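You operate a simulated robot arm through the tools that you are given. There is no shell and no other tool. Be economical: measure what you need, move in short steps, check, and stop when the job is done.

The job below is to be done with a simulated robot arm. You get a single attempt, and the scene is never put back.

## Task
One port on the fill block still owes oil: fill it to 0 ml.
Fine: brown coupler on that port, run the red and the blue charge one at a time, let each finish, then park the coupler.

It is judged by the outcome, as a careful person would: the job done as asked, and still so three seconds after it is handed in. It fails if anything else is knocked over, pushed out of place, dropped, spilled or broken.

## Robot
A 6-joint arm with a two-finger parallel gripper, fixed in place. Base frame: the origin is at the foot of the arm, x ahead of it, y to its left, z up. Units: mm, degrees, N and s.
With the tool pointing down near the work surface it reaches from about 340 to 820 mm from the base axis. Its first joint turns from -166.0 to 166.0 degrees. Payload 3.91 kg.
The TCP is the grasp point between the finger pads, 30 mm short of the fingertips. In the tool frame z runs along the fingers and y along their closing line. Largest opening 110 mm; finger width 20, thickness 10; the body of the gripper, 48 by 112 mm, starts 55 mm behind the TCP.
Orientation is that of the tool frame in the base frame, as a unit quaternion [w, x, y, z]. With the fingers straight down and closing along the base's y, the tool's x points along the base's -x, its y along +y and its z along -z.

## Interface
- The arm moves only by the tool drive_tool. Its argument "deltas" is a list of rows, each a list of 7 numbers: the turn, a rotation vector about the tool's x, y, z in units of 120 degrees (1.0 is 120 degrees), then the shift along the tool's x, y, z in units of 300 mm (1.0 is 300 mm), then the opening in per cent of the stroke, from 0 (shut) to 100 (fully open). In form: [[ax, ay, az, tx, ty, tz, jaw], ...]. A call has 1 to 20 rows; each row is the pose to reach, as a shift and turn from the pose commanded when the call began, along the tool's axes at that moment. A call with a number of a shift or a turn outside -1 to 1 is refused whole. Rows are played at 5 a second. More than 50 mm and 8.6 degrees between two rows, or a gripper value outside its range, and nothing of the call is played. Where a pose cannot be reached the arm comes as near as it can. A force on the tool above 50 N (or 10 N above the force at the start of the call, whichever is more), or a blocked arm, ends the call early, and 0.2 s more pass. The fingers move at their own pace (about 45 mm/s each) and stop on an object; they squeeze with about 34 N. The grip force told is the motor's: it shows also when the fingers shut on nothing. Time passes only in rows, and 0.2 s behind the last, so rows that repeat a pose let the fingers close. It gives the time, the measured TCP pose, the force on the tool (base axes), the opening and the grip force at its end, in the units of the frame above (readings bear some noise), with the torque about the TCP (base axes, N m) and any sound that the robot's microphone picked up.
- Cameras (640 x 400 px; columns grow to the right, rows downward): "scene" is fixed at [49.6, 501.7, 1748.3]; the picture's right is [-0.11, -0.99, 0.00], its down [-0.87, 0.10, -0.48] and it looks along [0.47, -0.05, -0.88] (base axes); focal length 339 px, centre (320, 200). "wrist" rides on the gripper at [77, 7, -115] in the tool frame; the picture's right is [-0.09, 1.00, 0.00], its down [-0.80, -0.07, -0.59] and it looks along [-0.59, -0.05, 0.80] (tool axes); focal length 270 px, centre (320, 200). There is no depth. A picture from a camera that has moved, and an enlarged one, comes with that camera's place and axes in the base frame and with its lens.
- get_image(camera): a new picture of that camera. The clock stands still meanwhile.
- move_column(by): slides the trunk up (or, below 0, down) by that many mm; the arm rides with it, the base frame stays. It gives what a move gives, with no picture.
- close_up(camera, box): a new picture of the part [left, top, right, bottom] of that camera's present view, enlarged. The clock stands still meanwhile.
- job_done(): hands the job in; it is judged then, once.

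Go step by step. Nothing tells you positions but the pictures and the camera data: compare them with the known pose of the tool, close in by small moves and look again before you grip or let go. The budget is 120 turns and 76 pictures, counting those below and the enlarged ones. Unless the task says otherwise, let go and move clear before handing in, and close with one line.

The tools are called after ">>>" as name(argument=value, ...) on one line, values as JSON. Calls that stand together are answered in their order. drive_tool: Moves the arm, as the interface text tells. Its arguments: {"type":"object","properties":{"deltas":{"type":"array","items":{"type":"array","items":{"type":"number"}}}},"required":["deltas"]} The other tools are called the same way: move_column (by) slides the trunk up or down; get_image (camera) takes a picture; close_up (camera, box) takes an enlarged picture of a part of a camera's view; job_done () hands the job in.

At the start:

```text
time: 0.0
eef_pos: [367.1, 199.7, 1245.2]
tcp_rot: [0.0, 0.0, 1.0, 0.0]
force: [-0.2, -0.7, -0.5]
ft_torque: [-0.01, -0.01, -0.03]
finger_gap: 110.0
finger_force: 0.0
trunk travel left (down, up): [-575.0, 35.0]
```

scene: 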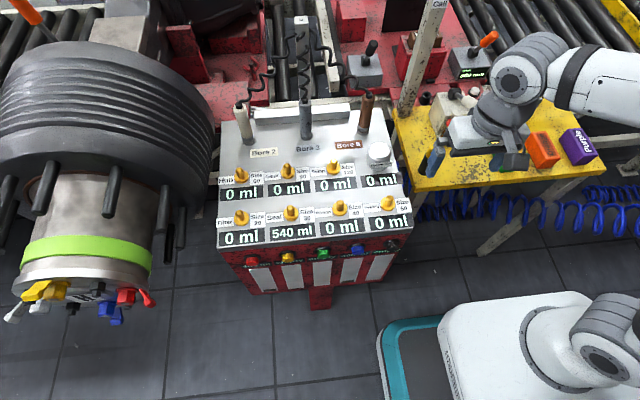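
wrist: 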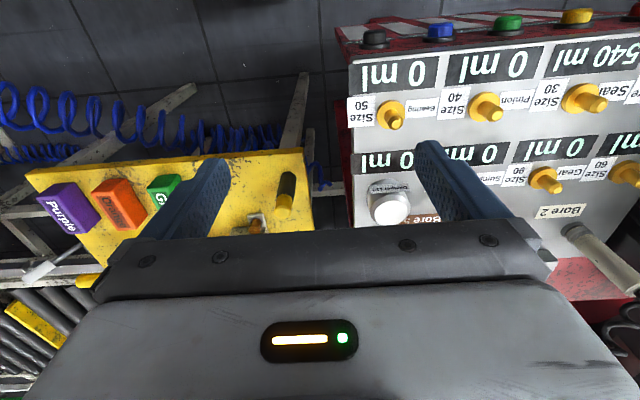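

I see a fill block with eight ports, one reading 540 ml, three coupler wands standing at the back, and coloured buttons on the front. I'll look closer first.

>>> close_up(camera="scene", box=[210, 150, 420, 281])

>>> close_up(camera="scene", box=[220, 50, 400, 162])

>>> close_up(camera="scene", box=[380, 20, 620, 170])

```text
3.05 times, centred on (315, 216) of scene
camera zoom: at [49.6, 501.7, 1748.3], right [-0.11, -0.99, 0.0], down [-0.87, 0.1, -0.48], along [0.47, -0.05, -0.88], focal length 1033 px, centre (335, 153)
```

zoom: 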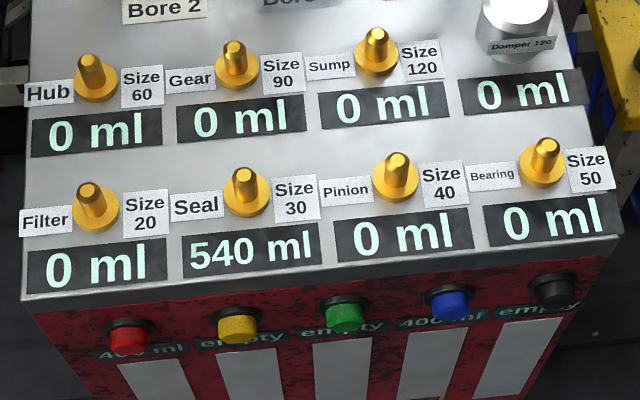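

```text
3.56 times, centred on (310, 106) of scene
camera zoom: at [49.6, 501.7, 1748.3], right [-0.11, -0.99, 0.0], down [-0.87, 0.1, -0.48], along [0.47, -0.05, -0.88], focal length 1206 px, centre (356, 534)
```

zoom: 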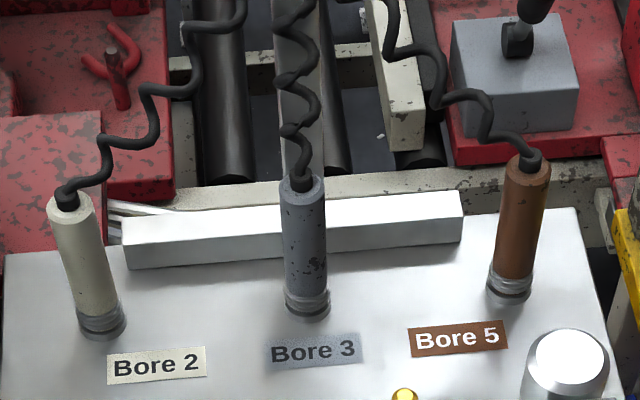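

```text
2.67 times, centred on (500, 95) of scene
camera zoom: at [49.6, 501.7, 1748.3], right [-0.11, -0.99, 0.0], down [-0.87, 0.1, -0.48], along [0.47, -0.05, -0.88], focal length 904 px, centre (-160, 480)
```

zoom: 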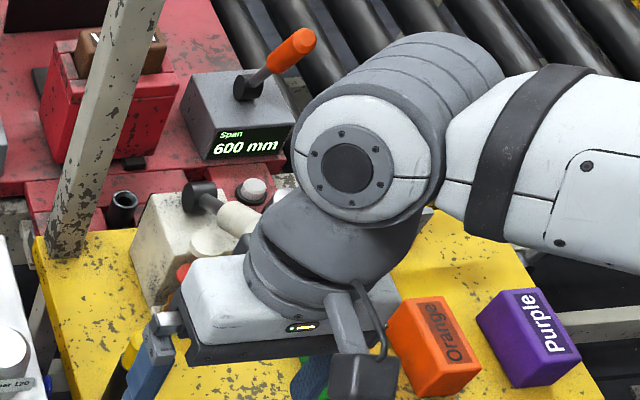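

The Seal port owes 540 ml and its tip is at about (420, 534, 1032). I'll move the arm in front of the block to triangulate the couplers and read the front charge labels.

>>> drive_tool(deltas=[[0, 0, 0, 0.03, 0.15, 0, 100], [0, 0, 0, 0.06, 0.3, 0, 100], [0, 0, 0, 0.09, 0.45, 0, 100], [0, 0, 0, 0.12, 0.6, 0, 100], [0, 0, 0, 0.12, 0.75, 0, 100], [0, 0, 0, 0.12, 0.85, 0, 100], [0, 0, 0, 0.12, 0.85, 0, 100]])

>>> get_image(camera="wrist")

```text
time: 1.6
eef_pos: [329.8, 454.9, 1244.8]
tcp_rot: [0.0, 0.0, 1.0, 0.0]
force: [0.7, 0.7, -0.5]
ft_torque: [0.0, -0.01, 0.01]
finger_gap: 109.8
finger_force: 0.0
trunk travel left (down, up): [-575.0, 35.0]
```

```text
70 pictures are left
camera wrist: at [254.0, 462.0, 1358.9], right [0.09, 1.0, 0.0], down [0.8, -0.07, 0.59], along [0.59, -0.05, -0.8], focal length 270 px, centre (320, 200)
```

wrist: 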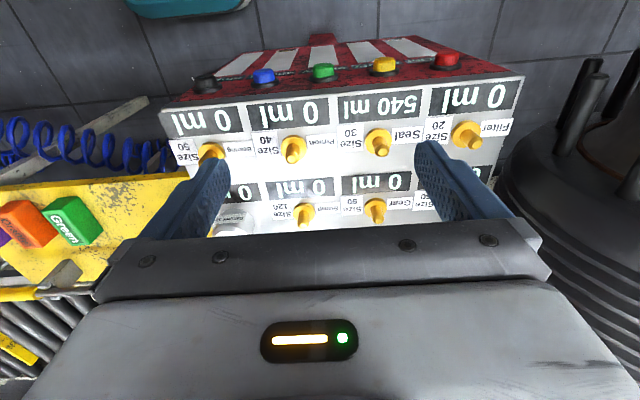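

The button row is visible, upside down. I'll enlarge it to read the charge labels.

>>> close_up(camera="wrist", box=[160, 30, 530, 240])

>>> close_up(camera="scene", box=[220, 230, 410, 300])

>>> get_image(camera="scene")

```text
1.73 times, centred on (345, 135) of wrist
camera zoom: at [254.0, 462.0, 1358.9], right [0.09, 1.0, 0.0], down [0.8, -0.07, 0.59], along [0.59, -0.05, -0.8], focal length 468 px, centre (277, 312)
```

zoom: 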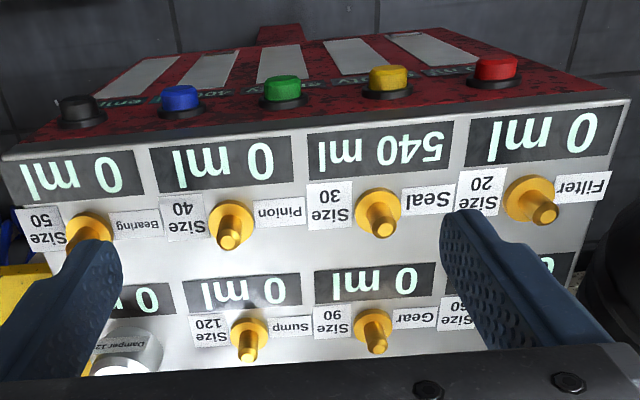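

```text
3.37 times, centred on (315, 265) of scene
camera zoom: at [49.6, 501.7, 1748.3], right [-0.11, -0.99, 0.0], down [-0.87, 0.1, -0.48], along [0.47, -0.05, -0.88], focal length 1142 px, centre (337, -19)
```

zoom: 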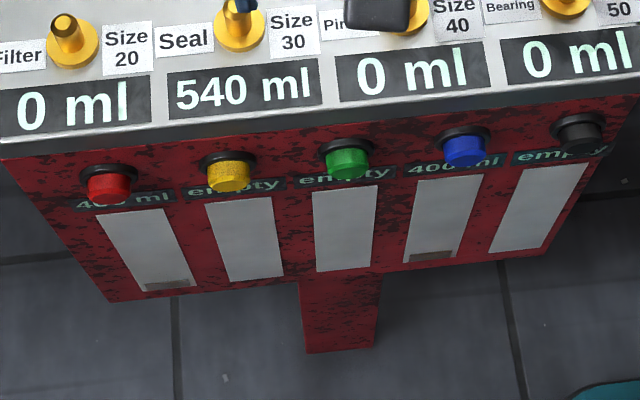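

```text
67 pictures are left
```

scene: 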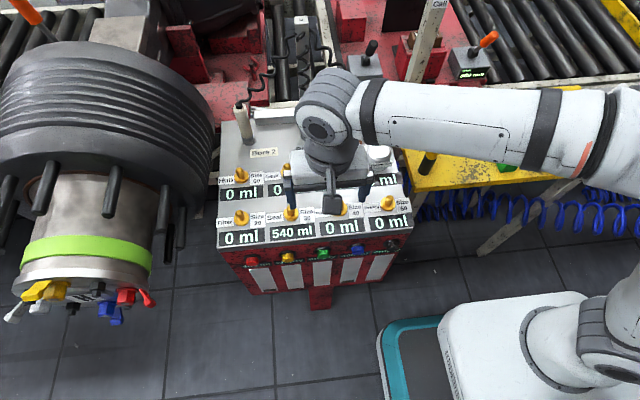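

Red and blue appear to be the only filled charges, but the red label needs confirming. I'll tilt the tool 45° and drop in front of the block to see the front face.

>>> drive_tool(deltas=[[0, -0.0625, 0, 0.09, 0.08, 0, 0], [0, -0.125, 0, 0.18, 0.16, 0, 0], [0, -0.1875, 0, 0.267, 0.25, 0.05, 0], [0, -0.25, 0, 0.267, 0.25, 0.18, 0], [0, -0.3125, 0, 0.267, 0.25, 0.3, 0], [0, -0.375, 0, 0.267, 0.25, 0.42, 0], [0, -0.375, 0, 0.267, 0.25, 0.56, 0], [0, -0.375, 0, 0.267, 0.25, 0.7, 0], [0, -0.375, 0, 0.267, 0.25, 0.7, 0]])

>>> get_image(camera="wrist")

```text
time: 3.6
eef_pos: [250.8, 532.7, 1033.8]
tcp_rot: [0.382, 0.0, 0.924, 0.0]
force: [-0.7, -0.5, 0.0]
ft_torque: [0.01, 0.01, 0.03]
finger_gap: 0.0
finger_force: 34.3
trunk travel left (down, up): [-575.0, 35.0]
```

```text
66 pictures are left
camera wrist: at [115.6, 539.0, 1060.0], right [0.06, 1.0, 0.06], down [0.15, -0.07, 0.99], along [0.99, -0.05, -0.15], focal length 270 px, centre (320, 200)
```

wrist: 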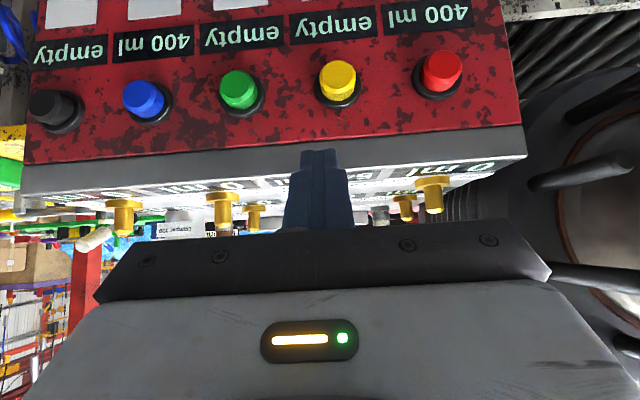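

Red and blue both read 400 ml and the other charges are empty. The red button is at about (336, 642, 920), blue at about (336, 374, 920), and the brown coupler at about (674, 309) with its top near z 1118. I'll move up to a viewing pose in front of the brown coupler.

>>> drive_tool(deltas=[[0, 0, 0, -0.0911, 0, -0.0911, 100], [0, 0, 0, -0.1823, 0, -0.1823, 100], [0, 0, 0, -0.2734, 0, -0.2734, 100], [0, 0, 0, -0.3526, -0.0888, -0.1942, 100], [0, 0, 0, -0.4318, -0.1775, -0.1149, 100], [0, 0, 0, -0.511, -0.2663, -0.0357, 100], [0, 0, 0, -0.5902, -0.355, 0.0436, 100], [0, 0, 0, -0.6694, -0.4438, 0.1228, 100], [0, 0, 0, -0.7486, -0.5325, 0.2021, 100], [0, 0, 0, -0.8278, -0.6213, 0.2813, 100], [0, 0, 0, -0.907, -0.71, 0.3606, 100], [0, 0, 0, -0.907, -0.71, 0.3606, 100]])

>>> get_image(camera="wrist")

>>> get_image(camera="scene")

```text
time: 6.2
eef_pos: [519.3, 319.3, 1149.6]
tcp_rot: [0.382, 0.0, 0.924, 0.0]
force: [-0.4, -0.2, -0.2]
ft_torque: [0.01, 0.03, 0.02]
finger_gap: 109.8
finger_force: 0.1
trunk travel left (down, up): [-575.0, 35.0]
```

```text
65 pictures are left
camera wrist: at [384.4, 325.1, 1176.5], right [0.06, 1.0, 0.06], down [0.15, -0.07, 0.99], along [0.99, -0.05, -0.15], focal length 270 px, centre (320, 200)
```

wrist: 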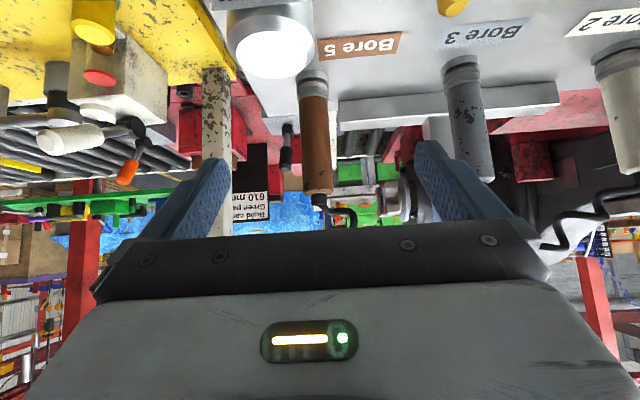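

```text
64 pictures are left
```

scene: 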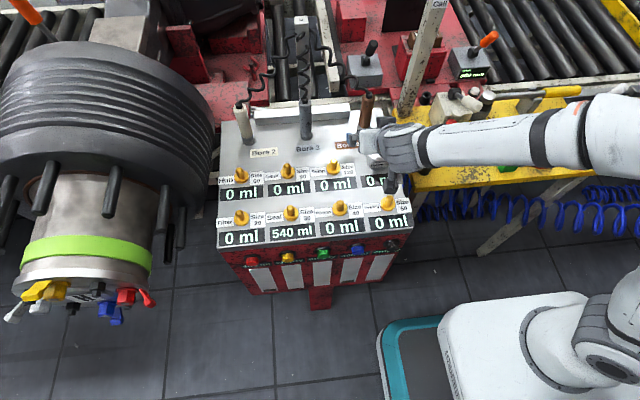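

The two views put the brown coupler at (670, 309), with its top at z 1122 and its foot near 987. I'll approach diagonally with the jaws open, stopping with the pads around it before closing.

>>> drive_tool(deltas=[[0, 0, 0, -0.0862, -0.0172, 0.104, 100], [0, 0, 0, -0.1723, -0.0343, 0.208, 100], [0, 0, 0, -0.1723, -0.0343, 0.318, 100], [0, 0, 0, -0.1723, -0.0343, 0.428, 100], [0, 0, 0, -0.1723, -0.0343, 0.538, 100], [0, 0, 0, -0.1723, -0.0343, 0.538, 100]])

>>> get_image(camera="wrist")

>>> close_up(camera="scene", box=[300, 60, 440, 160])

```text
time: 7.6
eef_pos: [670.0, 308.3, 1076.3]
tcp_rot: [0.383, 0.0, 0.924, 0.0]
force: [-0.1, -0.5, 1.0]
ft_torque: [-0.01, -0.02, 0.03]
finger_gap: 110.2
finger_force: 0.1
trunk travel left (down, up): [-575.0, 35.0]
```

```text
63 pictures are left
camera wrist: at [534.8, 314.6, 1102.7], right [0.06, 1.0, 0.06], down [0.15, -0.07, 0.99], along [0.99, -0.05, -0.15], focal length 270 px, centre (320, 200)
```

wrist: 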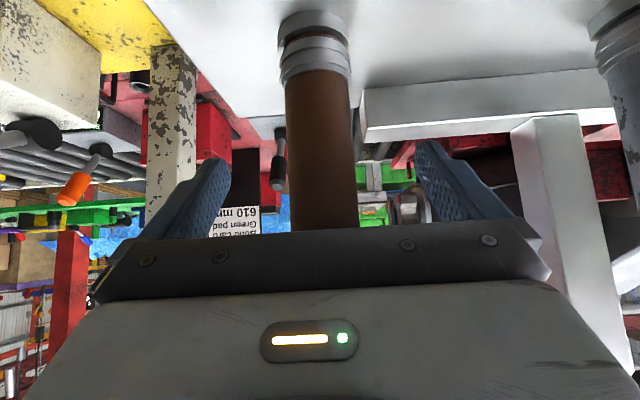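

```text
4.00 times, centred on (370, 110) of scene
camera zoom: at [49.6, 501.7, 1748.3], right [-0.11, -0.99, 0.0], down [-0.87, 0.1, -0.48], along [0.47, -0.05, -0.88], focal length 1356 px, centre (120, 560)
```

zoom: 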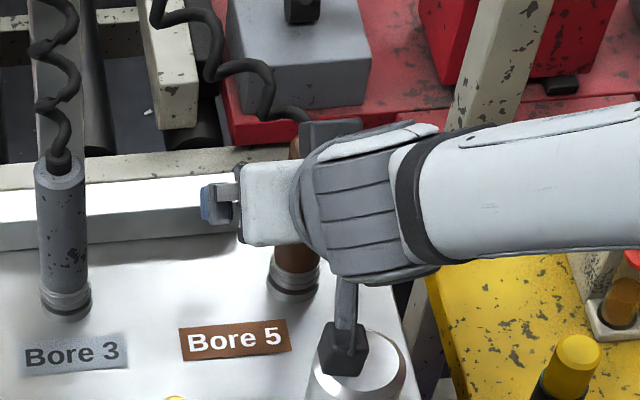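

The coupler is centred between the pads, so I'll close on it.

>>> drive_tool(deltas=[[0, 0, 0, 0, 0, 0, 15], [0, 0, 0, 0, 0, 0, 15], [0, 0, 0, 0, 0, 0, 15], [0, 0, 0, 0, 0, 0, 15], [0, 0, 0, 0, 0, 0, 15], [0, 0, 0, 0, 0, 0, 15], [0, 0, 0, 0, 0, 0, 15]])

```text
time: 9.2
eef_pos: [668.9, 310.2, 1077.9]
tcp_rot: [0.382, -0.001, 0.924, 0.001]
force: [1.6, 10.6, 0.6]
ft_torque: [0.42, 0.06, -0.05]
finger_gap: 31.1
finger_force: 34.2
trunk travel left (down, up): [-575.0, 35.0]
```

I have it at 31 mm, with a small sideways load that I'll relax by about 1.5 mm. Now I'll lift slowly, straight up.

>>> drive_tool(deltas=[[0, 0, 0, 0, 0.005, 0, 15], [0, 0, 0, -0.0236, 0.005, -0.0236, 15], [0, 0, 0, -0.0471, 0.005, -0.0471, 15], [0, 0, 0, -0.0707, 0.005, -0.0707, 15], [0, 0, 0, -0.0943, 0.005, -0.0943, 15]])

>>> get_image(camera="wrist")

```text
time: 10.4
eef_pos: [671.3, 309.6, 1114.8]
tcp_rot: [0.382, 0.001, 0.924, -0.001]
force: [-0.3, 0.3, -1.8]
ft_torque: [0.03, -0.02, 0.04]
finger_gap: 31.0
finger_force: 34.4
trunk travel left (down, up): [-575.0, 35.0]
```

```text
61 pictures are left
camera wrist: at [536.1, 315.7, 1140.3], right [0.06, 1.0, 0.06], down [0.15, -0.07, 0.99], along [0.99, -0.05, -0.15], focal length 270 px, centre (320, 200)
```

wrist: 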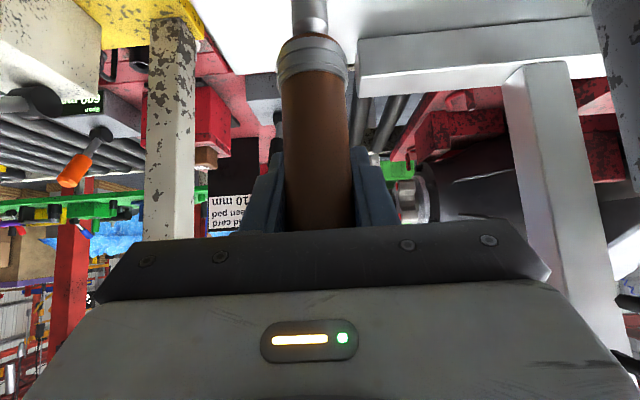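

The coupler is off its park post, with no load on the tool. I'll lift it further and carry it to above the Seal port.

>>> drive_tool(deltas=[[0, 0, 0, -0.0707, 0, -0.0707, 15], [0, 0, 0, -0.1414, 0, -0.1414, 15], [0, 0, 0, -0.0675, 0.0936, -0.2153, 15], [0, 0, 0, 0.0064, 0.1872, -0.2893, 15], [0, 0, 0, 0.0804, 0.2808, -0.3632, 15], [0, 0, 0, 0.1543, 0.3744, -0.4372, 15], [0, 0, 0, 0.2283, 0.468, -0.5111, 15], [0, 0, 0, 0.3022, 0.5615, -0.585, 15], [0, 0, 0, 0.3762, 0.6551, -0.659, 15], [0, 0, 0, 0.45, 0.7487, -0.733, 15], [0, 0, 0, 0.45, 0.7487, -0.733, 15]])

>>> get_image(camera="wrist")

>>> get_image(camera="scene")

```text
time: 12.8
eef_pos: [418.5, 534.2, 1173.3]
tcp_rot: [0.383, 0.0, 0.924, 0.001]
force: [-0.9, 0.6, -1.8]
ft_torque: [-0.01, 0.01, -0.03]
finger_gap: 31.1
finger_force: 33.9
trunk travel left (down, up): [-575.0, 35.0]
```

```text
60 pictures are left
camera wrist: at [283.3, 541.2, 1200.5], right [0.06, 1.0, 0.06], down [0.15, -0.07, 0.99], along [0.99, -0.05, -0.15], focal length 270 px, centre (320, 200)
```

wrist: 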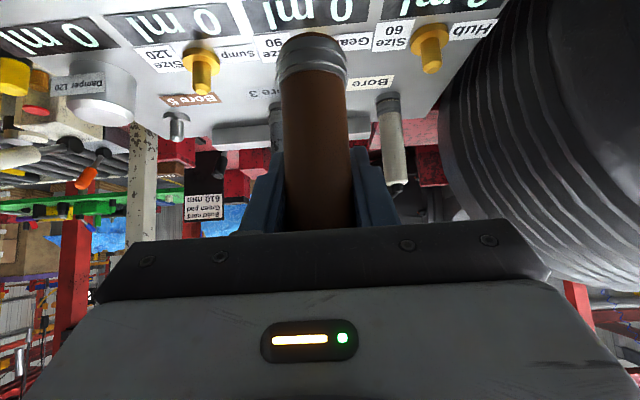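

```text
59 pictures are left
```

scene: 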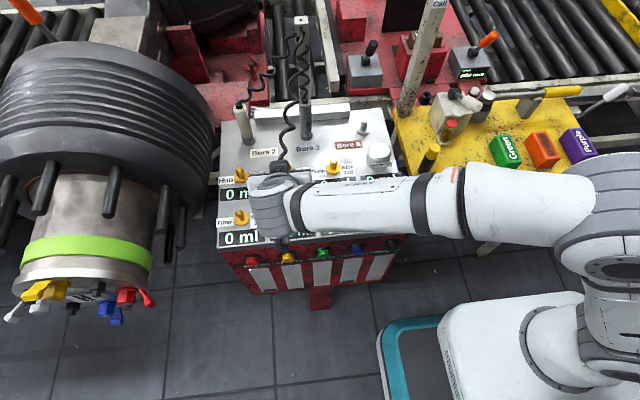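

I'm holding the coupler above the block, but my estimate of the port in y is only good to a few mm. I'll back off and drop the coupler to just above tip height beside the port, so one wrist picture shows both.

>>> drive_tool(deltas=[[0, 0, 0, 0.08, -0.07, -0.08, 15], [0, 0, 0, 0.16, -0.14, -0.16, 15], [0, 0, 0, 0.231, -0.2133, -0.231, 15], [0, 0, 0, 0.3323, -0.2133, -0.1296, 15], [0, 0, 0, 0.3323, -0.2133, -0.1296, 15]])

>>> get_image(camera="wrist")

>>> get_image(camera="scene")

```text
time: 14.0
eef_pos: [319.9, 472.3, 1129.9]
tcp_rot: [0.383, 0.001, 0.924, -0.001]
force: [0.9, 1.1, -1.3]
ft_torque: [-0.02, -0.01, -0.02]
finger_gap: 30.8
finger_force: 34.4
trunk travel left (down, up): [-575.0, 35.0]
```

```text
58 pictures are left
camera wrist: at [184.0, 478.3, 1156.1], right [0.06, 1.0, 0.06], down [0.15, -0.07, 0.99], along [0.99, -0.05, -0.15], focal length 270 px, centre (320, 200)
```

wrist: 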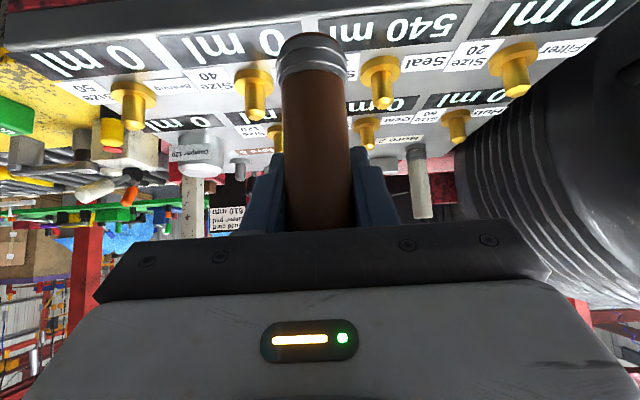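

```text
57 pictures are left
```

scene: 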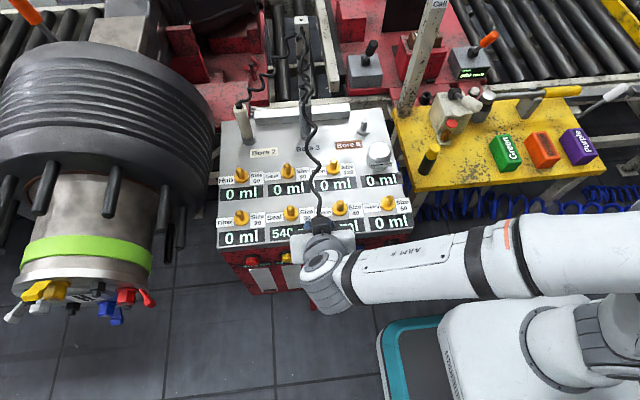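

>>> close_up(camera="wrist", box=[240, 20, 440, 145])

>>> close_up(camera="scene", box=[260, 185, 340, 235])

```text
3.20 times, centred on (340, 82) of wrist
camera zoom: at [184.0, 478.3, 1156.1], right [0.06, 1.0, 0.06], down [0.15, -0.07, 0.99], along [0.99, -0.05, -0.15], focal length 865 px, centre (256, 576)
```

zoom: 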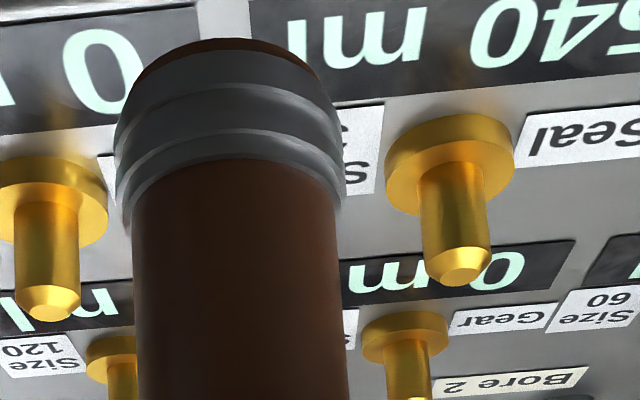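

```text
8.00 times, centred on (300, 210) of scene
camera zoom: at [49.6, 501.7, 1748.3], right [-0.11, -0.99, 0.0], down [-0.87, 0.1, -0.48], along [0.47, -0.05, -0.88], focal length 2713 px, centre (480, 120)
```

zoom: 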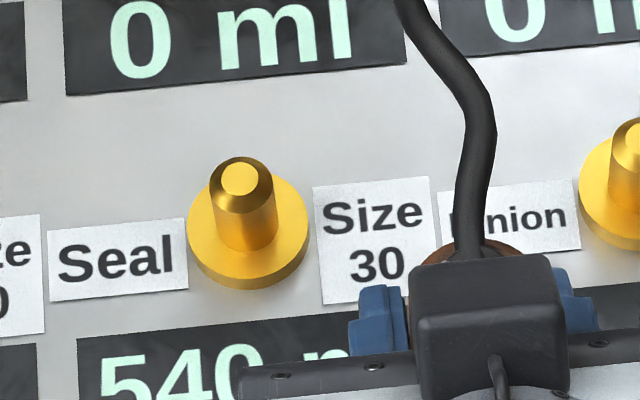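

The Seal port tip triangulates to (421.8, 531.4, 1036). The coupler's side-to-side fit in the grip is certain, but its position along the fingers is not. I'll measure the park post it came off, since that gives its true x at the moment I gripped it.

>>> close_up(camera="scene", box=[330, 105, 394, 145])

>>> close_up(camera="wrist", box=[160, 120, 288, 200])

>>> close_up(camera="scene", box=[290, 205, 354, 245])

```text
10.00 times, centred on (362, 125) of scene
camera zoom: at [49.6, 501.7, 1748.3], right [-0.11, -0.99, 0.0], down [-0.87, 0.1, -0.48], along [0.47, -0.05, -0.88], focal length 3391 px, centre (-100, 950)
```

zoom: 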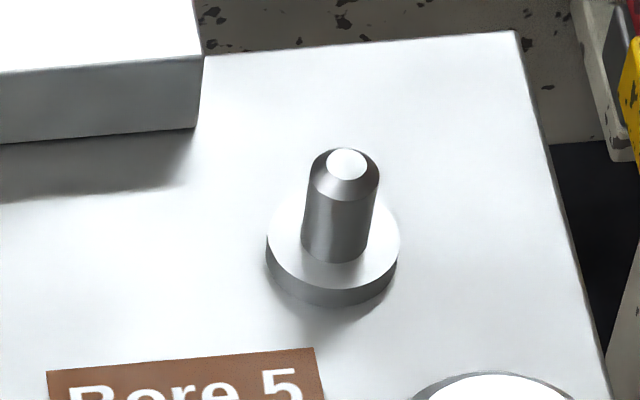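

```text
5.00 times, centred on (224, 160) of wrist
camera zoom: at [184.0, 478.3, 1156.1], right [0.06, 1.0, 0.06], down [0.15, -0.07, 0.99], along [0.99, -0.05, -0.15], focal length 1351 px, centre (800, 400)
```

zoom: 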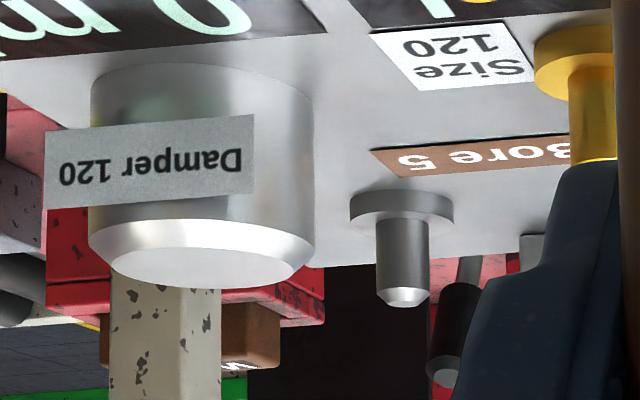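

```text
10.00 times, centred on (322, 225) of scene
camera zoom: at [49.6, 501.7, 1748.3], right [-0.11, -0.99, 0.0], down [-0.87, 0.1, -0.48], along [0.47, -0.05, -0.88], focal length 3391 px, centre (300, -50)
```

zoom: 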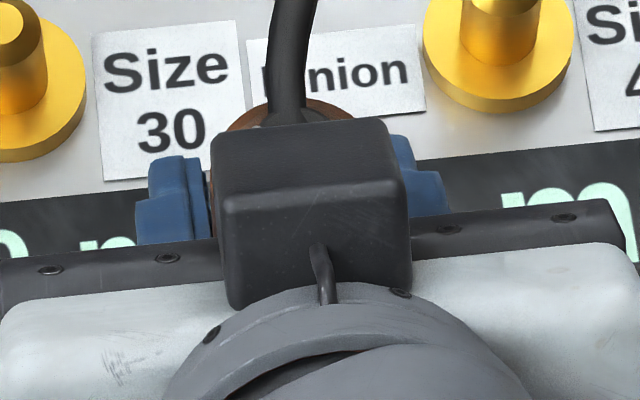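

The park post is at x 664, so the coupler axis sits about 6 mm behind the TCP. My target over Seal is TCP (427.6, 531.1). I'll move there, stopping just above the tip.

>>> drive_tool(deltas=[[0, 0, 0, -0.106, 0, -0.106, 15], [0, 0, 0, -0.19, 0.065, -0.021, 15], [0, 0, 0, -0.275, 0.13, 0.063, 15], [0, 0, 0, -0.36, 0.196, 0.1478, 15], [0, 0, 0, -0.2774, 0.196, 0.2303, 15], [0, 0, 0, -0.2774, 0.196, 0.2303, 15], [0, 0, 0, -0.2774, 0.196, 0.2303, 15]])

>>> get_image(camera="wrist")

>>> close_up(camera="scene", box=[250, 170, 346, 230])

```text
time: 15.6
eef_pos: [428.9, 527.8, 1139.2]
tcp_rot: [0.382, 0.0, 0.924, 0.0]
force: [0.1, -1.0, -1.6]
ft_torque: [0.0, 0.0, 0.02]
finger_gap: 31.0
finger_force: 34.8
trunk travel left (down, up): [-575.0, 35.0]
```

```text
51 pictures are left
camera wrist: at [294.3, 534.9, 1164.3], right [0.06, 1.0, 0.06], down [0.15, -0.07, 0.99], along [0.99, -0.05, -0.15], focal length 270 px, centre (320, 200)
```

wrist: 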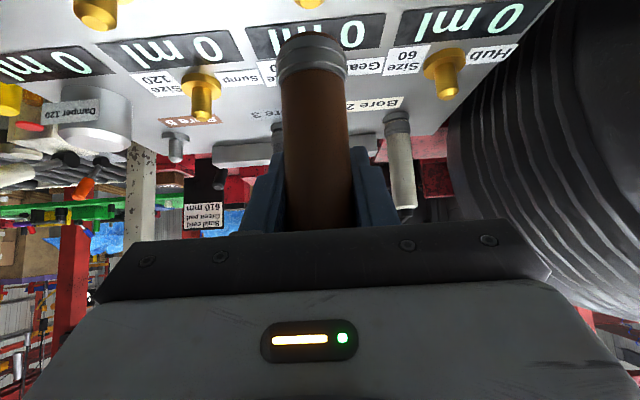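

```text
6.67 times, centred on (298, 200) of scene
camera zoom: at [49.6, 501.7, 1748.3], right [-0.11, -0.99, 0.0], down [-0.87, 0.1, -0.48], along [0.47, -0.05, -0.88], focal length 2261 px, centre (467, 200)
```

zoom: 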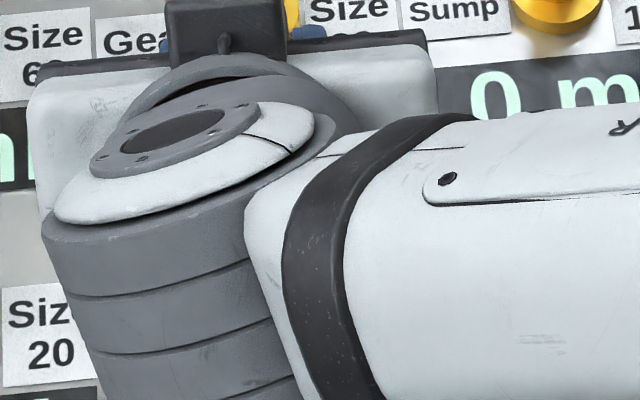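

The reading is 3 mm short in y, so I'll trim y and x and then re-read.

>>> drive_tool(deltas=[[0, 0, 0, 0.003, 0.011, -0.003, 15], [0, 0, 0, 0.003, 0.011, -0.003, 15], [0, 0, 0, 0.003, 0.011, -0.003, 15]])

>>> drive_tool(deltas=[[0, 0, 0, 0, 0, 0, 15]])

```text
time: 16.4
eef_pos: [427.1, 531.5, 1138.9]
tcp_rot: [0.383, 0.0, 0.924, 0.0]
force: [0.0, 0.4, -1.5]
ft_torque: [-0.02, 0.02, -0.03]
finger_gap: 31.2
finger_force: 33.9
trunk travel left (down, up): [-575.0, 35.0]
```

```text
time: 16.8
eef_pos: [428.0, 532.7, 1137.5]
tcp_rot: [0.382, 0.001, 0.924, 0.0]
force: [-0.8, -0.2, -1.4]
ft_torque: [-0.01, 0.06, 0.03]
finger_gap: 31.2
finger_force: 34.1
trunk travel left (down, up): [-575.0, 35.0]
```

The pose is within about 1 mm. I'll lower in 4 mm steps, watching the force.

>>> drive_tool(deltas=[[0, 0, 0, 0.0094, 0, 0.0094, 15], [0, 0, 0, 0.0189, 0, 0.0189, 15], [0, 0, 0, 0.0283, 0, 0.0283, 15], [0, 0, 0, 0.0377, 0, 0.0377, 15], [0, 0, 0, 0.0471, 0, 0.0471, 15], [0, 0, 0, 0.0566, 0, 0.0566, 15]])

```text
time: 18.2
eef_pos: [428.1, 530.5, 1116.4]
tcp_rot: [0.383, 0.0, 0.924, 0.0]
force: [0.1, 0.0, -0.4]
ft_torque: [0.02, 0.01, -0.04]
finger_gap: 31.2
finger_force: 33.7
trunk travel left (down, up): [-575.0, 35.0]
```

There's no contact and the tip should now be inside the bore, so I'll keep lowering.

>>> drive_tool(deltas=[[0, 0, 0, 0.0118, 0, 0.0118, 15], [0, 0, 0, 0.0236, 0, 0.0236, 15], [0, 0, 0, 0.0354, 0, 0.0354, 15], [0, 0, 0, 0.0471, 0, 0.0471, 15], [0, 0, 0, 0.0589, 0, 0.0589, 15], [0, 0, 0, 0.0707, 0, 0.0707, 15]])

>>> get_image(camera="wrist")

```text
time: 19.6
eef_pos: [427.6, 531.8, 1085.9]
tcp_rot: [0.383, 0.0, 0.924, 0.0]
force: [1.0, -0.7, -2.0]
ft_torque: [-0.05, -0.02, 0.01]
finger_gap: 31.0
finger_force: 34.1
trunk travel left (down, up): [-575.0, 35.0]
```

```text
49 pictures are left
camera wrist: at [292.6, 537.8, 1112.4], right [0.06, 1.0, 0.06], down [0.15, -0.07, 0.99], along [0.99, -0.05, -0.15], focal length 270 px, centre (320, 200)
```

wrist: 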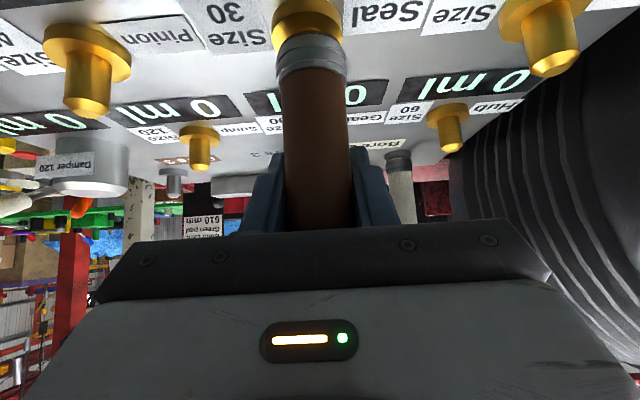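

The coupler is on the stem just above the flange. I'll seat it in 2 mm steps.

>>> drive_tool(deltas=[[0, 0, 0, 0.0047, 0, 0.0047, 15], [0, 0, 0, 0.0094, 0, 0.0094, 15], [0, 0, 0, 0.0141, 0, 0.0141, 15], [0, 0, 0, 0.0189, 0, 0.0189, 15], [0, 0, 0, 0.0236, 0, 0.0236, 15]])

>>> close_up(camera="wrist", box=[220, 0, 420, 125])

```text
time: 20.8
eef_pos: [428.0, 530.6, 1079.5]
tcp_rot: [0.384, 0.001, 0.923, 0.001]
force: [3.3, -0.3, 16.4]
ft_torque: [-0.61, 0.66, -0.13]
finger_gap: 31.2
finger_force: 34.1
trunk travel left (down, up): [-575.0, 35.0]
```

```text
3.20 times, centred on (320, 62) of wrist
camera zoom: at [293.3, 537.2, 1105.9], right [0.06, 1.0, 0.07], down [0.14, -0.07, 0.99], along [0.99, -0.05, -0.15], focal length 865 px, centre (320, 640)
```

zoom: 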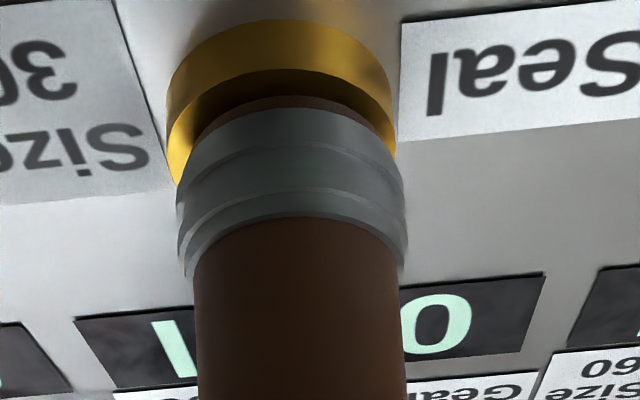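

It's seated with a 16 N push. I'll release it and retreat along the fingers.

>>> drive_tool(deltas=[[0, 0, 0, -0.0024, 0, -0.0024, 100], [0, 0, 0, -0.0024, 0, -0.0024, 100], [0, 0, 0, -0.0024, 0, -0.0024, 100], [0, 0, 0, -0.0024, 0, -0.0024, 100], [0, 0, 0, -0.0024, 0, -0.0024, 100], [0, 0, 0, -0.0024, 0, -0.0024, 100], [0, 0, 0, 0, 0, -0.08, 100], [0, 0, 0, 0, 0, -0.2, 100], [0, 0, 0, 0, 0, -0.33, 100], [0, 0, 0, 0.12, 0, -0.45, 100], [0, 0, 0, 0.24, 0, -0.57, 100]])

>>> get_image(camera="wrist")

>>> get_image(camera="scene")

```text
refused: row 10 steps farther than a row can; nothing moved
```

```text
47 pictures are left
camera wrist: at [293.3, 537.2, 1105.9], right [0.06, 1.0, 0.07], down [0.14, -0.07, 0.99], along [0.99, -0.05, -0.15], focal length 270 px, centre (320, 200)
```

wrist: 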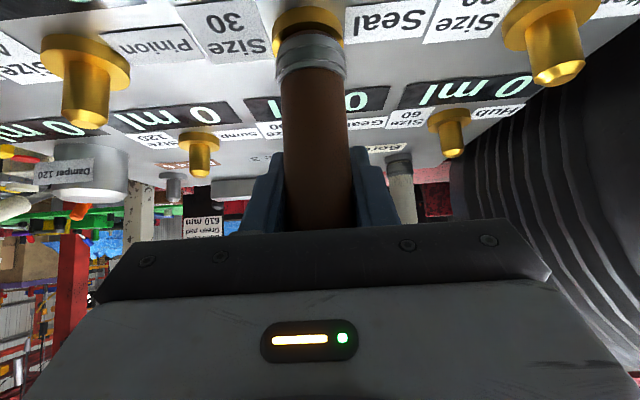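

```text
46 pictures are left
```

scene: 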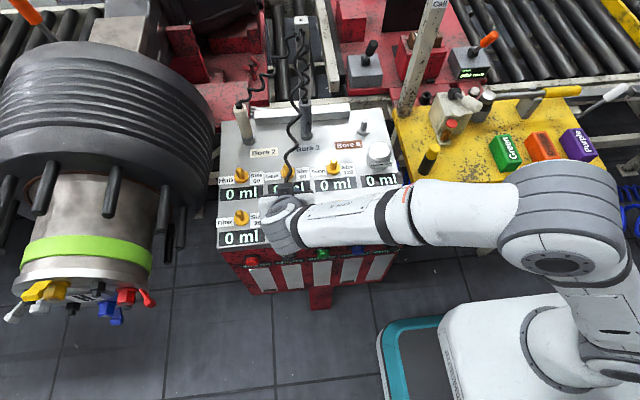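

That call was refused because one step was too long. I'll redo it with shorter steps.

>>> drive_tool(deltas=[[0, 0, 0, -0.0024, 0, -0.0024, 100], [0, 0, 0, -0.0024, 0, -0.0024, 100], [0, 0, 0, -0.0024, 0, -0.0024, 100], [0, 0, 0, -0.0024, 0, -0.0024, 100], [0, 0, 0, -0.0024, 0, -0.0024, 100], [0, 0, 0, -0.0024, 0, -0.0024, 100], [0, 0, 0, 0, 0, -0.08, 100], [0, 0, 0, 0, 0, -0.2, 100], [0, 0, 0, 0, 0, -0.33, 100], [0, 0, 0, 0, 0, -0.45, 100], [0, 0, 0, 0.09, 0, -0.54, 100], [0, 0, 0, 0.18, 0, -0.63, 100], [0, 0, 0, 0.18, 0, -0.63, 100]])

>>> get_image(camera="wrist")

>>> get_image(camera="scene")

```text
time: 23.6
eef_pos: [256.1, 531.2, 1170.9]
tcp_rot: [0.383, 0.0, 0.924, 0.0]
force: [-0.6, -0.7, 0.4]
ft_torque: [-0.01, 0.0, -0.01]
finger_gap: 110.0
finger_force: 0.1
trunk travel left (down, up): [-575.0, 35.0]
```

```text
45 pictures are left
camera wrist: at [121.8, 537.4, 1198.1], right [0.06, 1.0, 0.06], down [0.15, -0.07, 0.99], along [0.99, -0.05, -0.15], focal length 270 px, centre (320, 200)
```

wrist: 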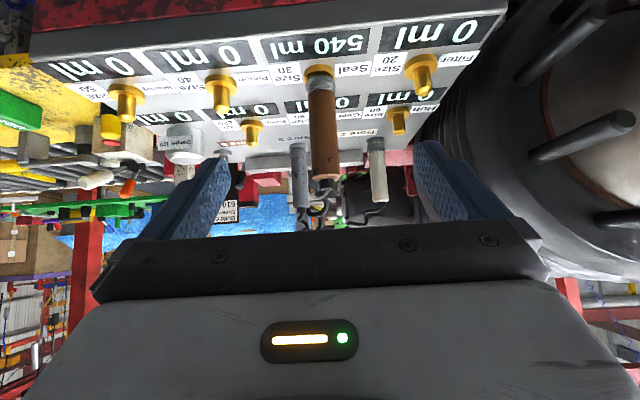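

```text
44 pictures are left
```

scene: 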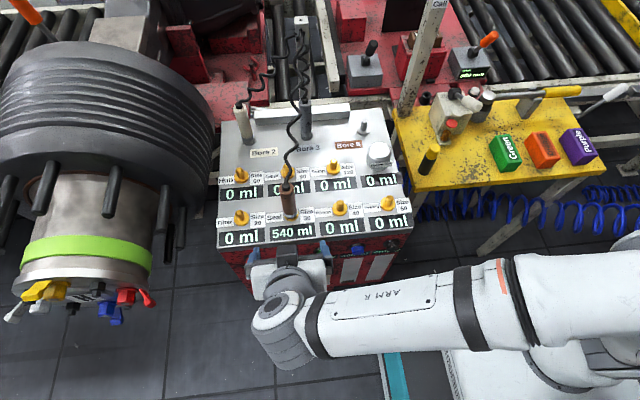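

The coupler stands on Seal by itself. Next I'll close the fingers and move in front of the red button at about (339, 642, 919).

>>> drive_tool(deltas=[[0, 0, 0, 0.0781, 0.0529, 0.0822, 0], [0, 0, 0, 0.1562, 0.1057, 0.1643, 0], [0, 0, 0, 0.2343, 0.1586, 0.2465, 0], [0, 0, 0, 0.3125, 0.2114, 0.3286, 0], [0, 0, 0, 0.3906, 0.2643, 0.4108, 0], [0, 0, 0, 0.4687, 0.3171, 0.4929, 0], [0, 0, 0, 0.5468, 0.37, 0.5751, 0], [0, 0, 0, 0.5468, 0.37, 0.5751, 0]])

>>> get_image(camera="wrist")

>>> close_up(camera="scene", box=[210, 180, 370, 280])

```text
time: 25.4
eef_pos: [261.6, 642.8, 932.3]
tcp_rot: [0.383, 0.0, 0.924, 0.0]
force: [1.0, -0.6, 0.4]
ft_torque: [-0.01, -0.03, -0.02]
finger_gap: 0.0
finger_force: 34.5
trunk travel left (down, up): [-575.0, 35.0]
```

```text
43 pictures are left
camera wrist: at [127.3, 648.9, 959.0], right [0.06, 1.0, 0.06], down [0.15, -0.07, 0.99], along [0.99, -0.05, -0.15], focal length 270 px, centre (320, 200)
```

wrist: 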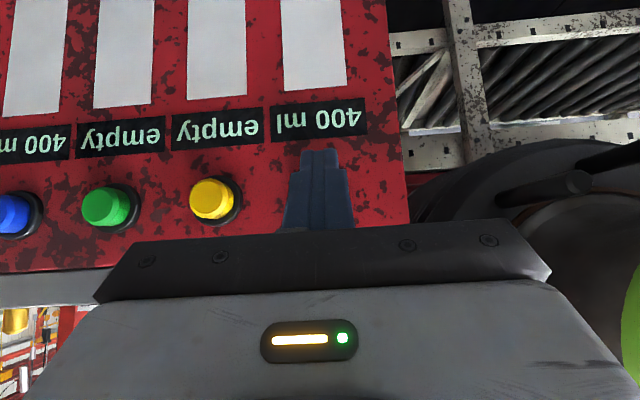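

```text
4.00 times, centred on (290, 230) of scene
camera zoom: at [49.6, 501.7, 1748.3], right [-0.11, -0.99, 0.0], down [-0.87, 0.1, -0.48], along [0.47, -0.05, -0.88], focal length 1356 px, centre (440, 80)
```

zoom: 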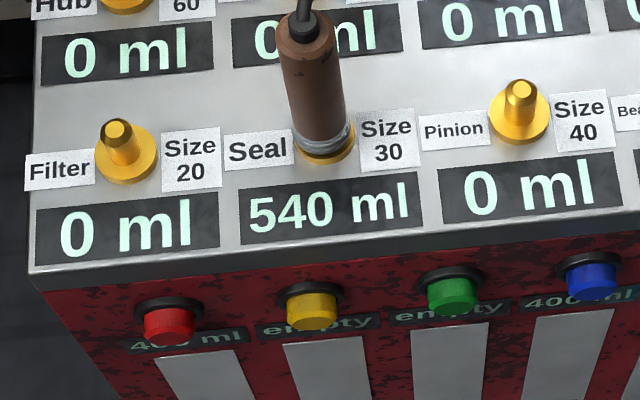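

The fingertips are lined up with the red button. I'll advance gently until it's pressed.

>>> drive_tool(deltas=[[0, 0, 0, -0.04, -0.004, 0.04, 0], [0, 0, 0, -0.08, -0.004, 0.08, 0], [0, 0, 0, -0.1, -0.004, 0.1, 0], [0, 0, 0, -0.108, -0.004, 0.108, 0], [0, 0, 0, -0.115, -0.004, 0.115, 0], [0, 0, 0, -0.122, -0.004, 0.122, 0]])

>>> close_up(camera="scene", box=[210, 180, 370, 280])

```text
time: 26.8
eef_pos: [305.5, 641.8, 933.8]
tcp_rot: [0.384, -0.001, 0.923, 0.0]
force: [-44.4, -6.8, 1.0]
ft_torque: [0.0, 0.64, -0.18]
finger_gap: 0.4
finger_force: 34.3
trunk travel left (down, up): [-575.0, 35.0]
heard: click
```

```text
4.00 times, centred on (290, 230) of scene
camera zoom: at [49.6, 501.7, 1748.3], right [-0.11, -0.99, 0.0], down [-0.87, 0.1, -0.48], along [0.47, -0.05, -0.88], focal length 1356 px, centre (440, 80)
```

zoom: 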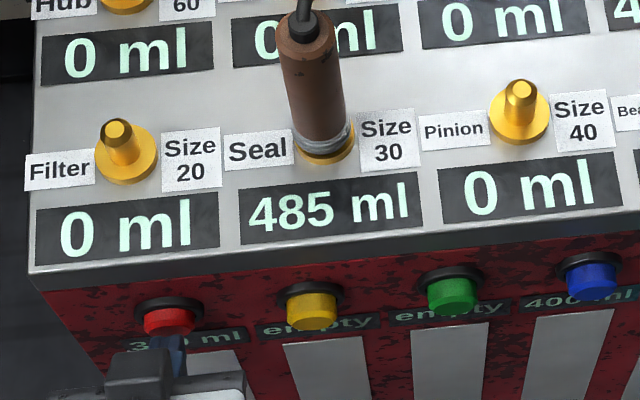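

It clicked and Seal is dropping. Another display at the upper right changed too, so I'll back off the button and look.

>>> drive_tool(deltas=[[0, 0, 0, 0.04, 0, -0.04, 0]])

>>> close_up(camera="scene", box=[210, 130, 420, 261])

```text
time: 27.2
eef_pos: [297.5, 640.3, 934.8]
tcp_rot: [0.385, 0.001, 0.923, 0.0]
force: [0.7, 0.0, 0.1]
ft_torque: [0.0, -0.03, 0.02]
finger_gap: 0.0
finger_force: 33.8
trunk travel left (down, up): [-575.0, 35.0]
```

```text
3.05 times, centred on (315, 196) of scene
camera zoom: at [49.6, 501.7, 1748.3], right [-0.11, -0.99, 0.0], down [-0.87, 0.1, -0.48], along [0.47, -0.05, -0.88], focal length 1033 px, centre (335, 214)
```

zoom: 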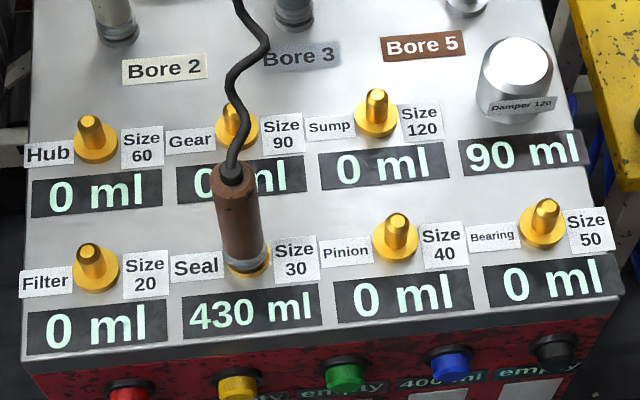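

The damper is taking part of the flow. I'll wait and watch the charge finish.

>>> drive_tool(deltas=[[0, 0, 0, 0.02, 0, -0.02, 0], [0, 0, 0, 0.02, 0, -0.02, 0], [0, 0, 0, 0.02, 0, -0.02, 0], [0, 0, 0, 0.02, 0, -0.02, 0]])

>>> close_up(camera="scene", box=[210, 150, 420, 281])

```text
time: 28.2
eef_pos: [287.7, 640.6, 932.6]
tcp_rot: [0.383, 0.0, 0.924, 0.0]
force: [-0.3, -0.6, 0.2]
ft_torque: [0.01, 0.0, 0.0]
finger_gap: 0.1
finger_force: 33.8
trunk travel left (down, up): [-575.0, 35.0]
```

```text
3.05 times, centred on (315, 216) of scene
camera zoom: at [49.6, 501.7, 1748.3], right [-0.11, -0.99, 0.0], down [-0.87, 0.1, -0.48], along [0.47, -0.05, -0.88], focal length 1033 px, centre (335, 153)
```

zoom: 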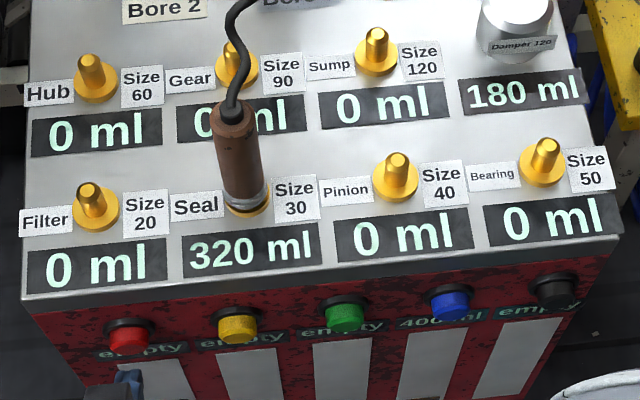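

The red charge is empty: Seal reads 320 and the damper 180. I'll wait and see whether it has settled or the damper bleeds back.

>>> drive_tool(deltas=[[0, 0, 0, 0.04, 0, -0.04, 0], [0, 0, 0, 0.08, 0, -0.08, 0], [0, 0, 0, 0.08, 0, -0.08, 0], [0, 0, 0, 0.08, 0, -0.08, 0], [0, 0, 0, 0.08, 0, -0.08, 0], [0, 0, 0, 0.08, 0, -0.08, 0], [0, 0, 0, 0.08, 0, -0.08, 0], [0, 0, 0, 0.08, 0, -0.08, 0], [0, 0, 0, 0.08, 0, -0.08, 0], [0, 0, 0, 0.08, 0, -0.08, 0]])

>>> close_up(camera="scene", box=[210, 150, 420, 281])

```text
time: 30.4
eef_pos: [253.6, 639.8, 933.2]
tcp_rot: [0.383, 0.0, 0.924, 0.001]
force: [-0.4, 0.3, -0.6]
ft_torque: [0.0, -0.01, -0.02]
finger_gap: 0.0
finger_force: 33.7
trunk travel left (down, up): [-575.0, 35.0]
```

```text
3.05 times, centred on (315, 216) of scene
camera zoom: at [49.6, 501.7, 1748.3], right [-0.11, -0.99, 0.0], down [-0.87, 0.1, -0.48], along [0.47, -0.05, -0.88], focal length 1033 px, centre (335, 153)
```

zoom: 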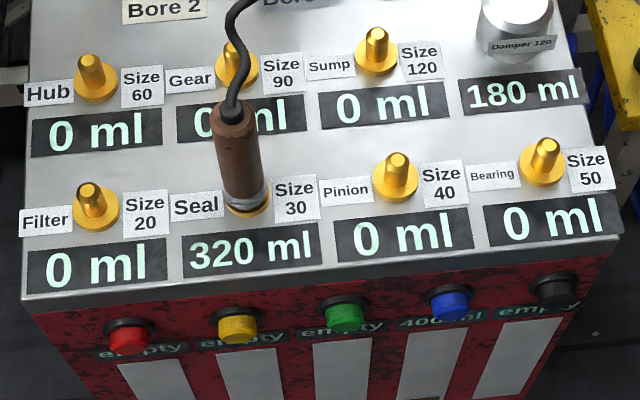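

The readings are stable and red has finished, with Seal at 320. The plan calls for blue next, so I'll slide along in front of the buttons to blue at about y 370.

>>> drive_tool(deltas=[[0, 0, 0, 0, -0.15, 0, 0], [0, 0, 0, 0, -0.3, 0, 0], [0, 0, 0, 0, -0.45, 0, 0], [0, 0, 0, 0, -0.6, 0, 0], [0, 0, 0, 0, -0.75, 0, 0], [0, 0, 0, 0, -0.9, 0, 0], [0, 0, 0, 0, -0.9, 0, 0]])

>>> get_image(camera="wrist")

>>> close_up(camera="scene", box=[230, 170, 440, 301])

```text
time: 32.0
eef_pos: [255.4, 369.2, 936.1]
tcp_rot: [0.383, -0.001, 0.924, 0.0]
force: [0.4, -0.1, 0.8]
ft_torque: [-0.01, -0.03, -0.01]
finger_gap: 0.1
finger_force: 33.8
trunk travel left (down, up): [-575.0, 35.0]
```

```text
37 pictures are left
camera wrist: at [120.1, 376.5, 961.7], right [0.06, 1.0, 0.06], down [0.15, -0.07, 0.99], along [0.99, -0.05, -0.15], focal length 270 px, centre (320, 200)
```

wrist: 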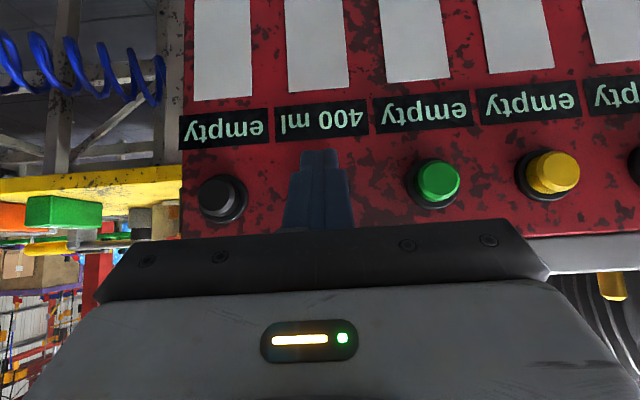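

```text
3.05 times, centred on (335, 236) of scene
camera zoom: at [49.6, 501.7, 1748.3], right [-0.11, -0.99, 0.0], down [-0.87, 0.1, -0.48], along [0.47, -0.05, -0.88], focal length 1033 px, centre (274, 92)
```

zoom: 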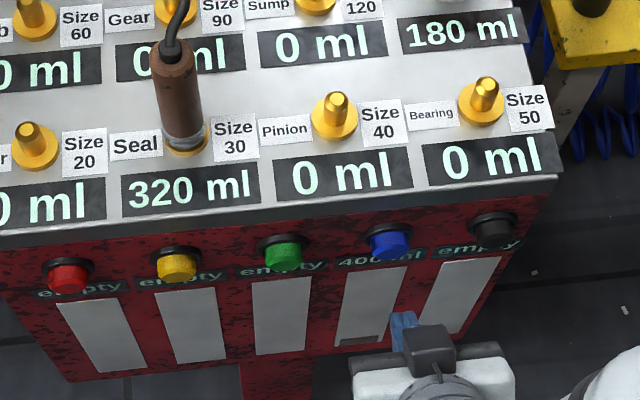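

I'm lined up on blue, so I'll press it the same way.

>>> drive_tool(deltas=[[0, 0, 0, -0.04, 0, 0.045, 0], [0, 0, 0, -0.085, 0, 0.09, 0], [0, 0, 0, -0.11, 0, 0.115, 0], [0, 0, 0, -0.118, 0, 0.123, 0], [0, 0, 0, -0.125, 0, 0.13, 0], [0, 0, 0, -0.132, 0, 0.137, 0]])

>>> close_up(camera="scene", box=[210, 150, 420, 281])

```text
time: 33.4
eef_pos: [306.7, 372.5, 933.2]
tcp_rot: [0.383, -0.001, 0.924, 0.0]
force: [-37.6, -0.9, 0.3]
ft_torque: [0.14, 0.52, -0.06]
finger_gap: 0.0
finger_force: 34.0
trunk travel left (down, up): [-575.0, 35.0]
heard: click
```

```text
3.05 times, centred on (315, 216) of scene
camera zoom: at [49.6, 501.7, 1748.3], right [-0.11, -0.99, 0.0], down [-0.87, 0.1, -0.48], along [0.47, -0.05, -0.88], focal length 1033 px, centre (335, 153)
```

zoom: 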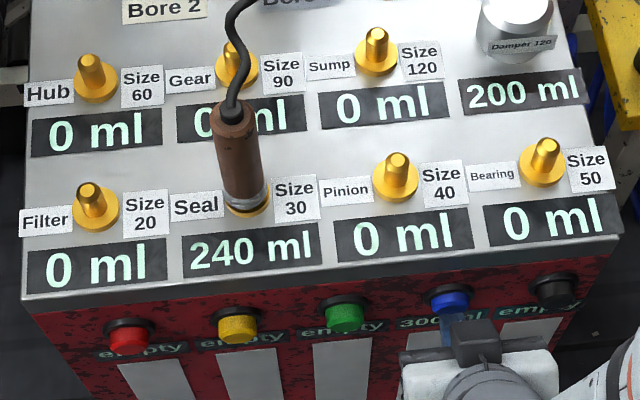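

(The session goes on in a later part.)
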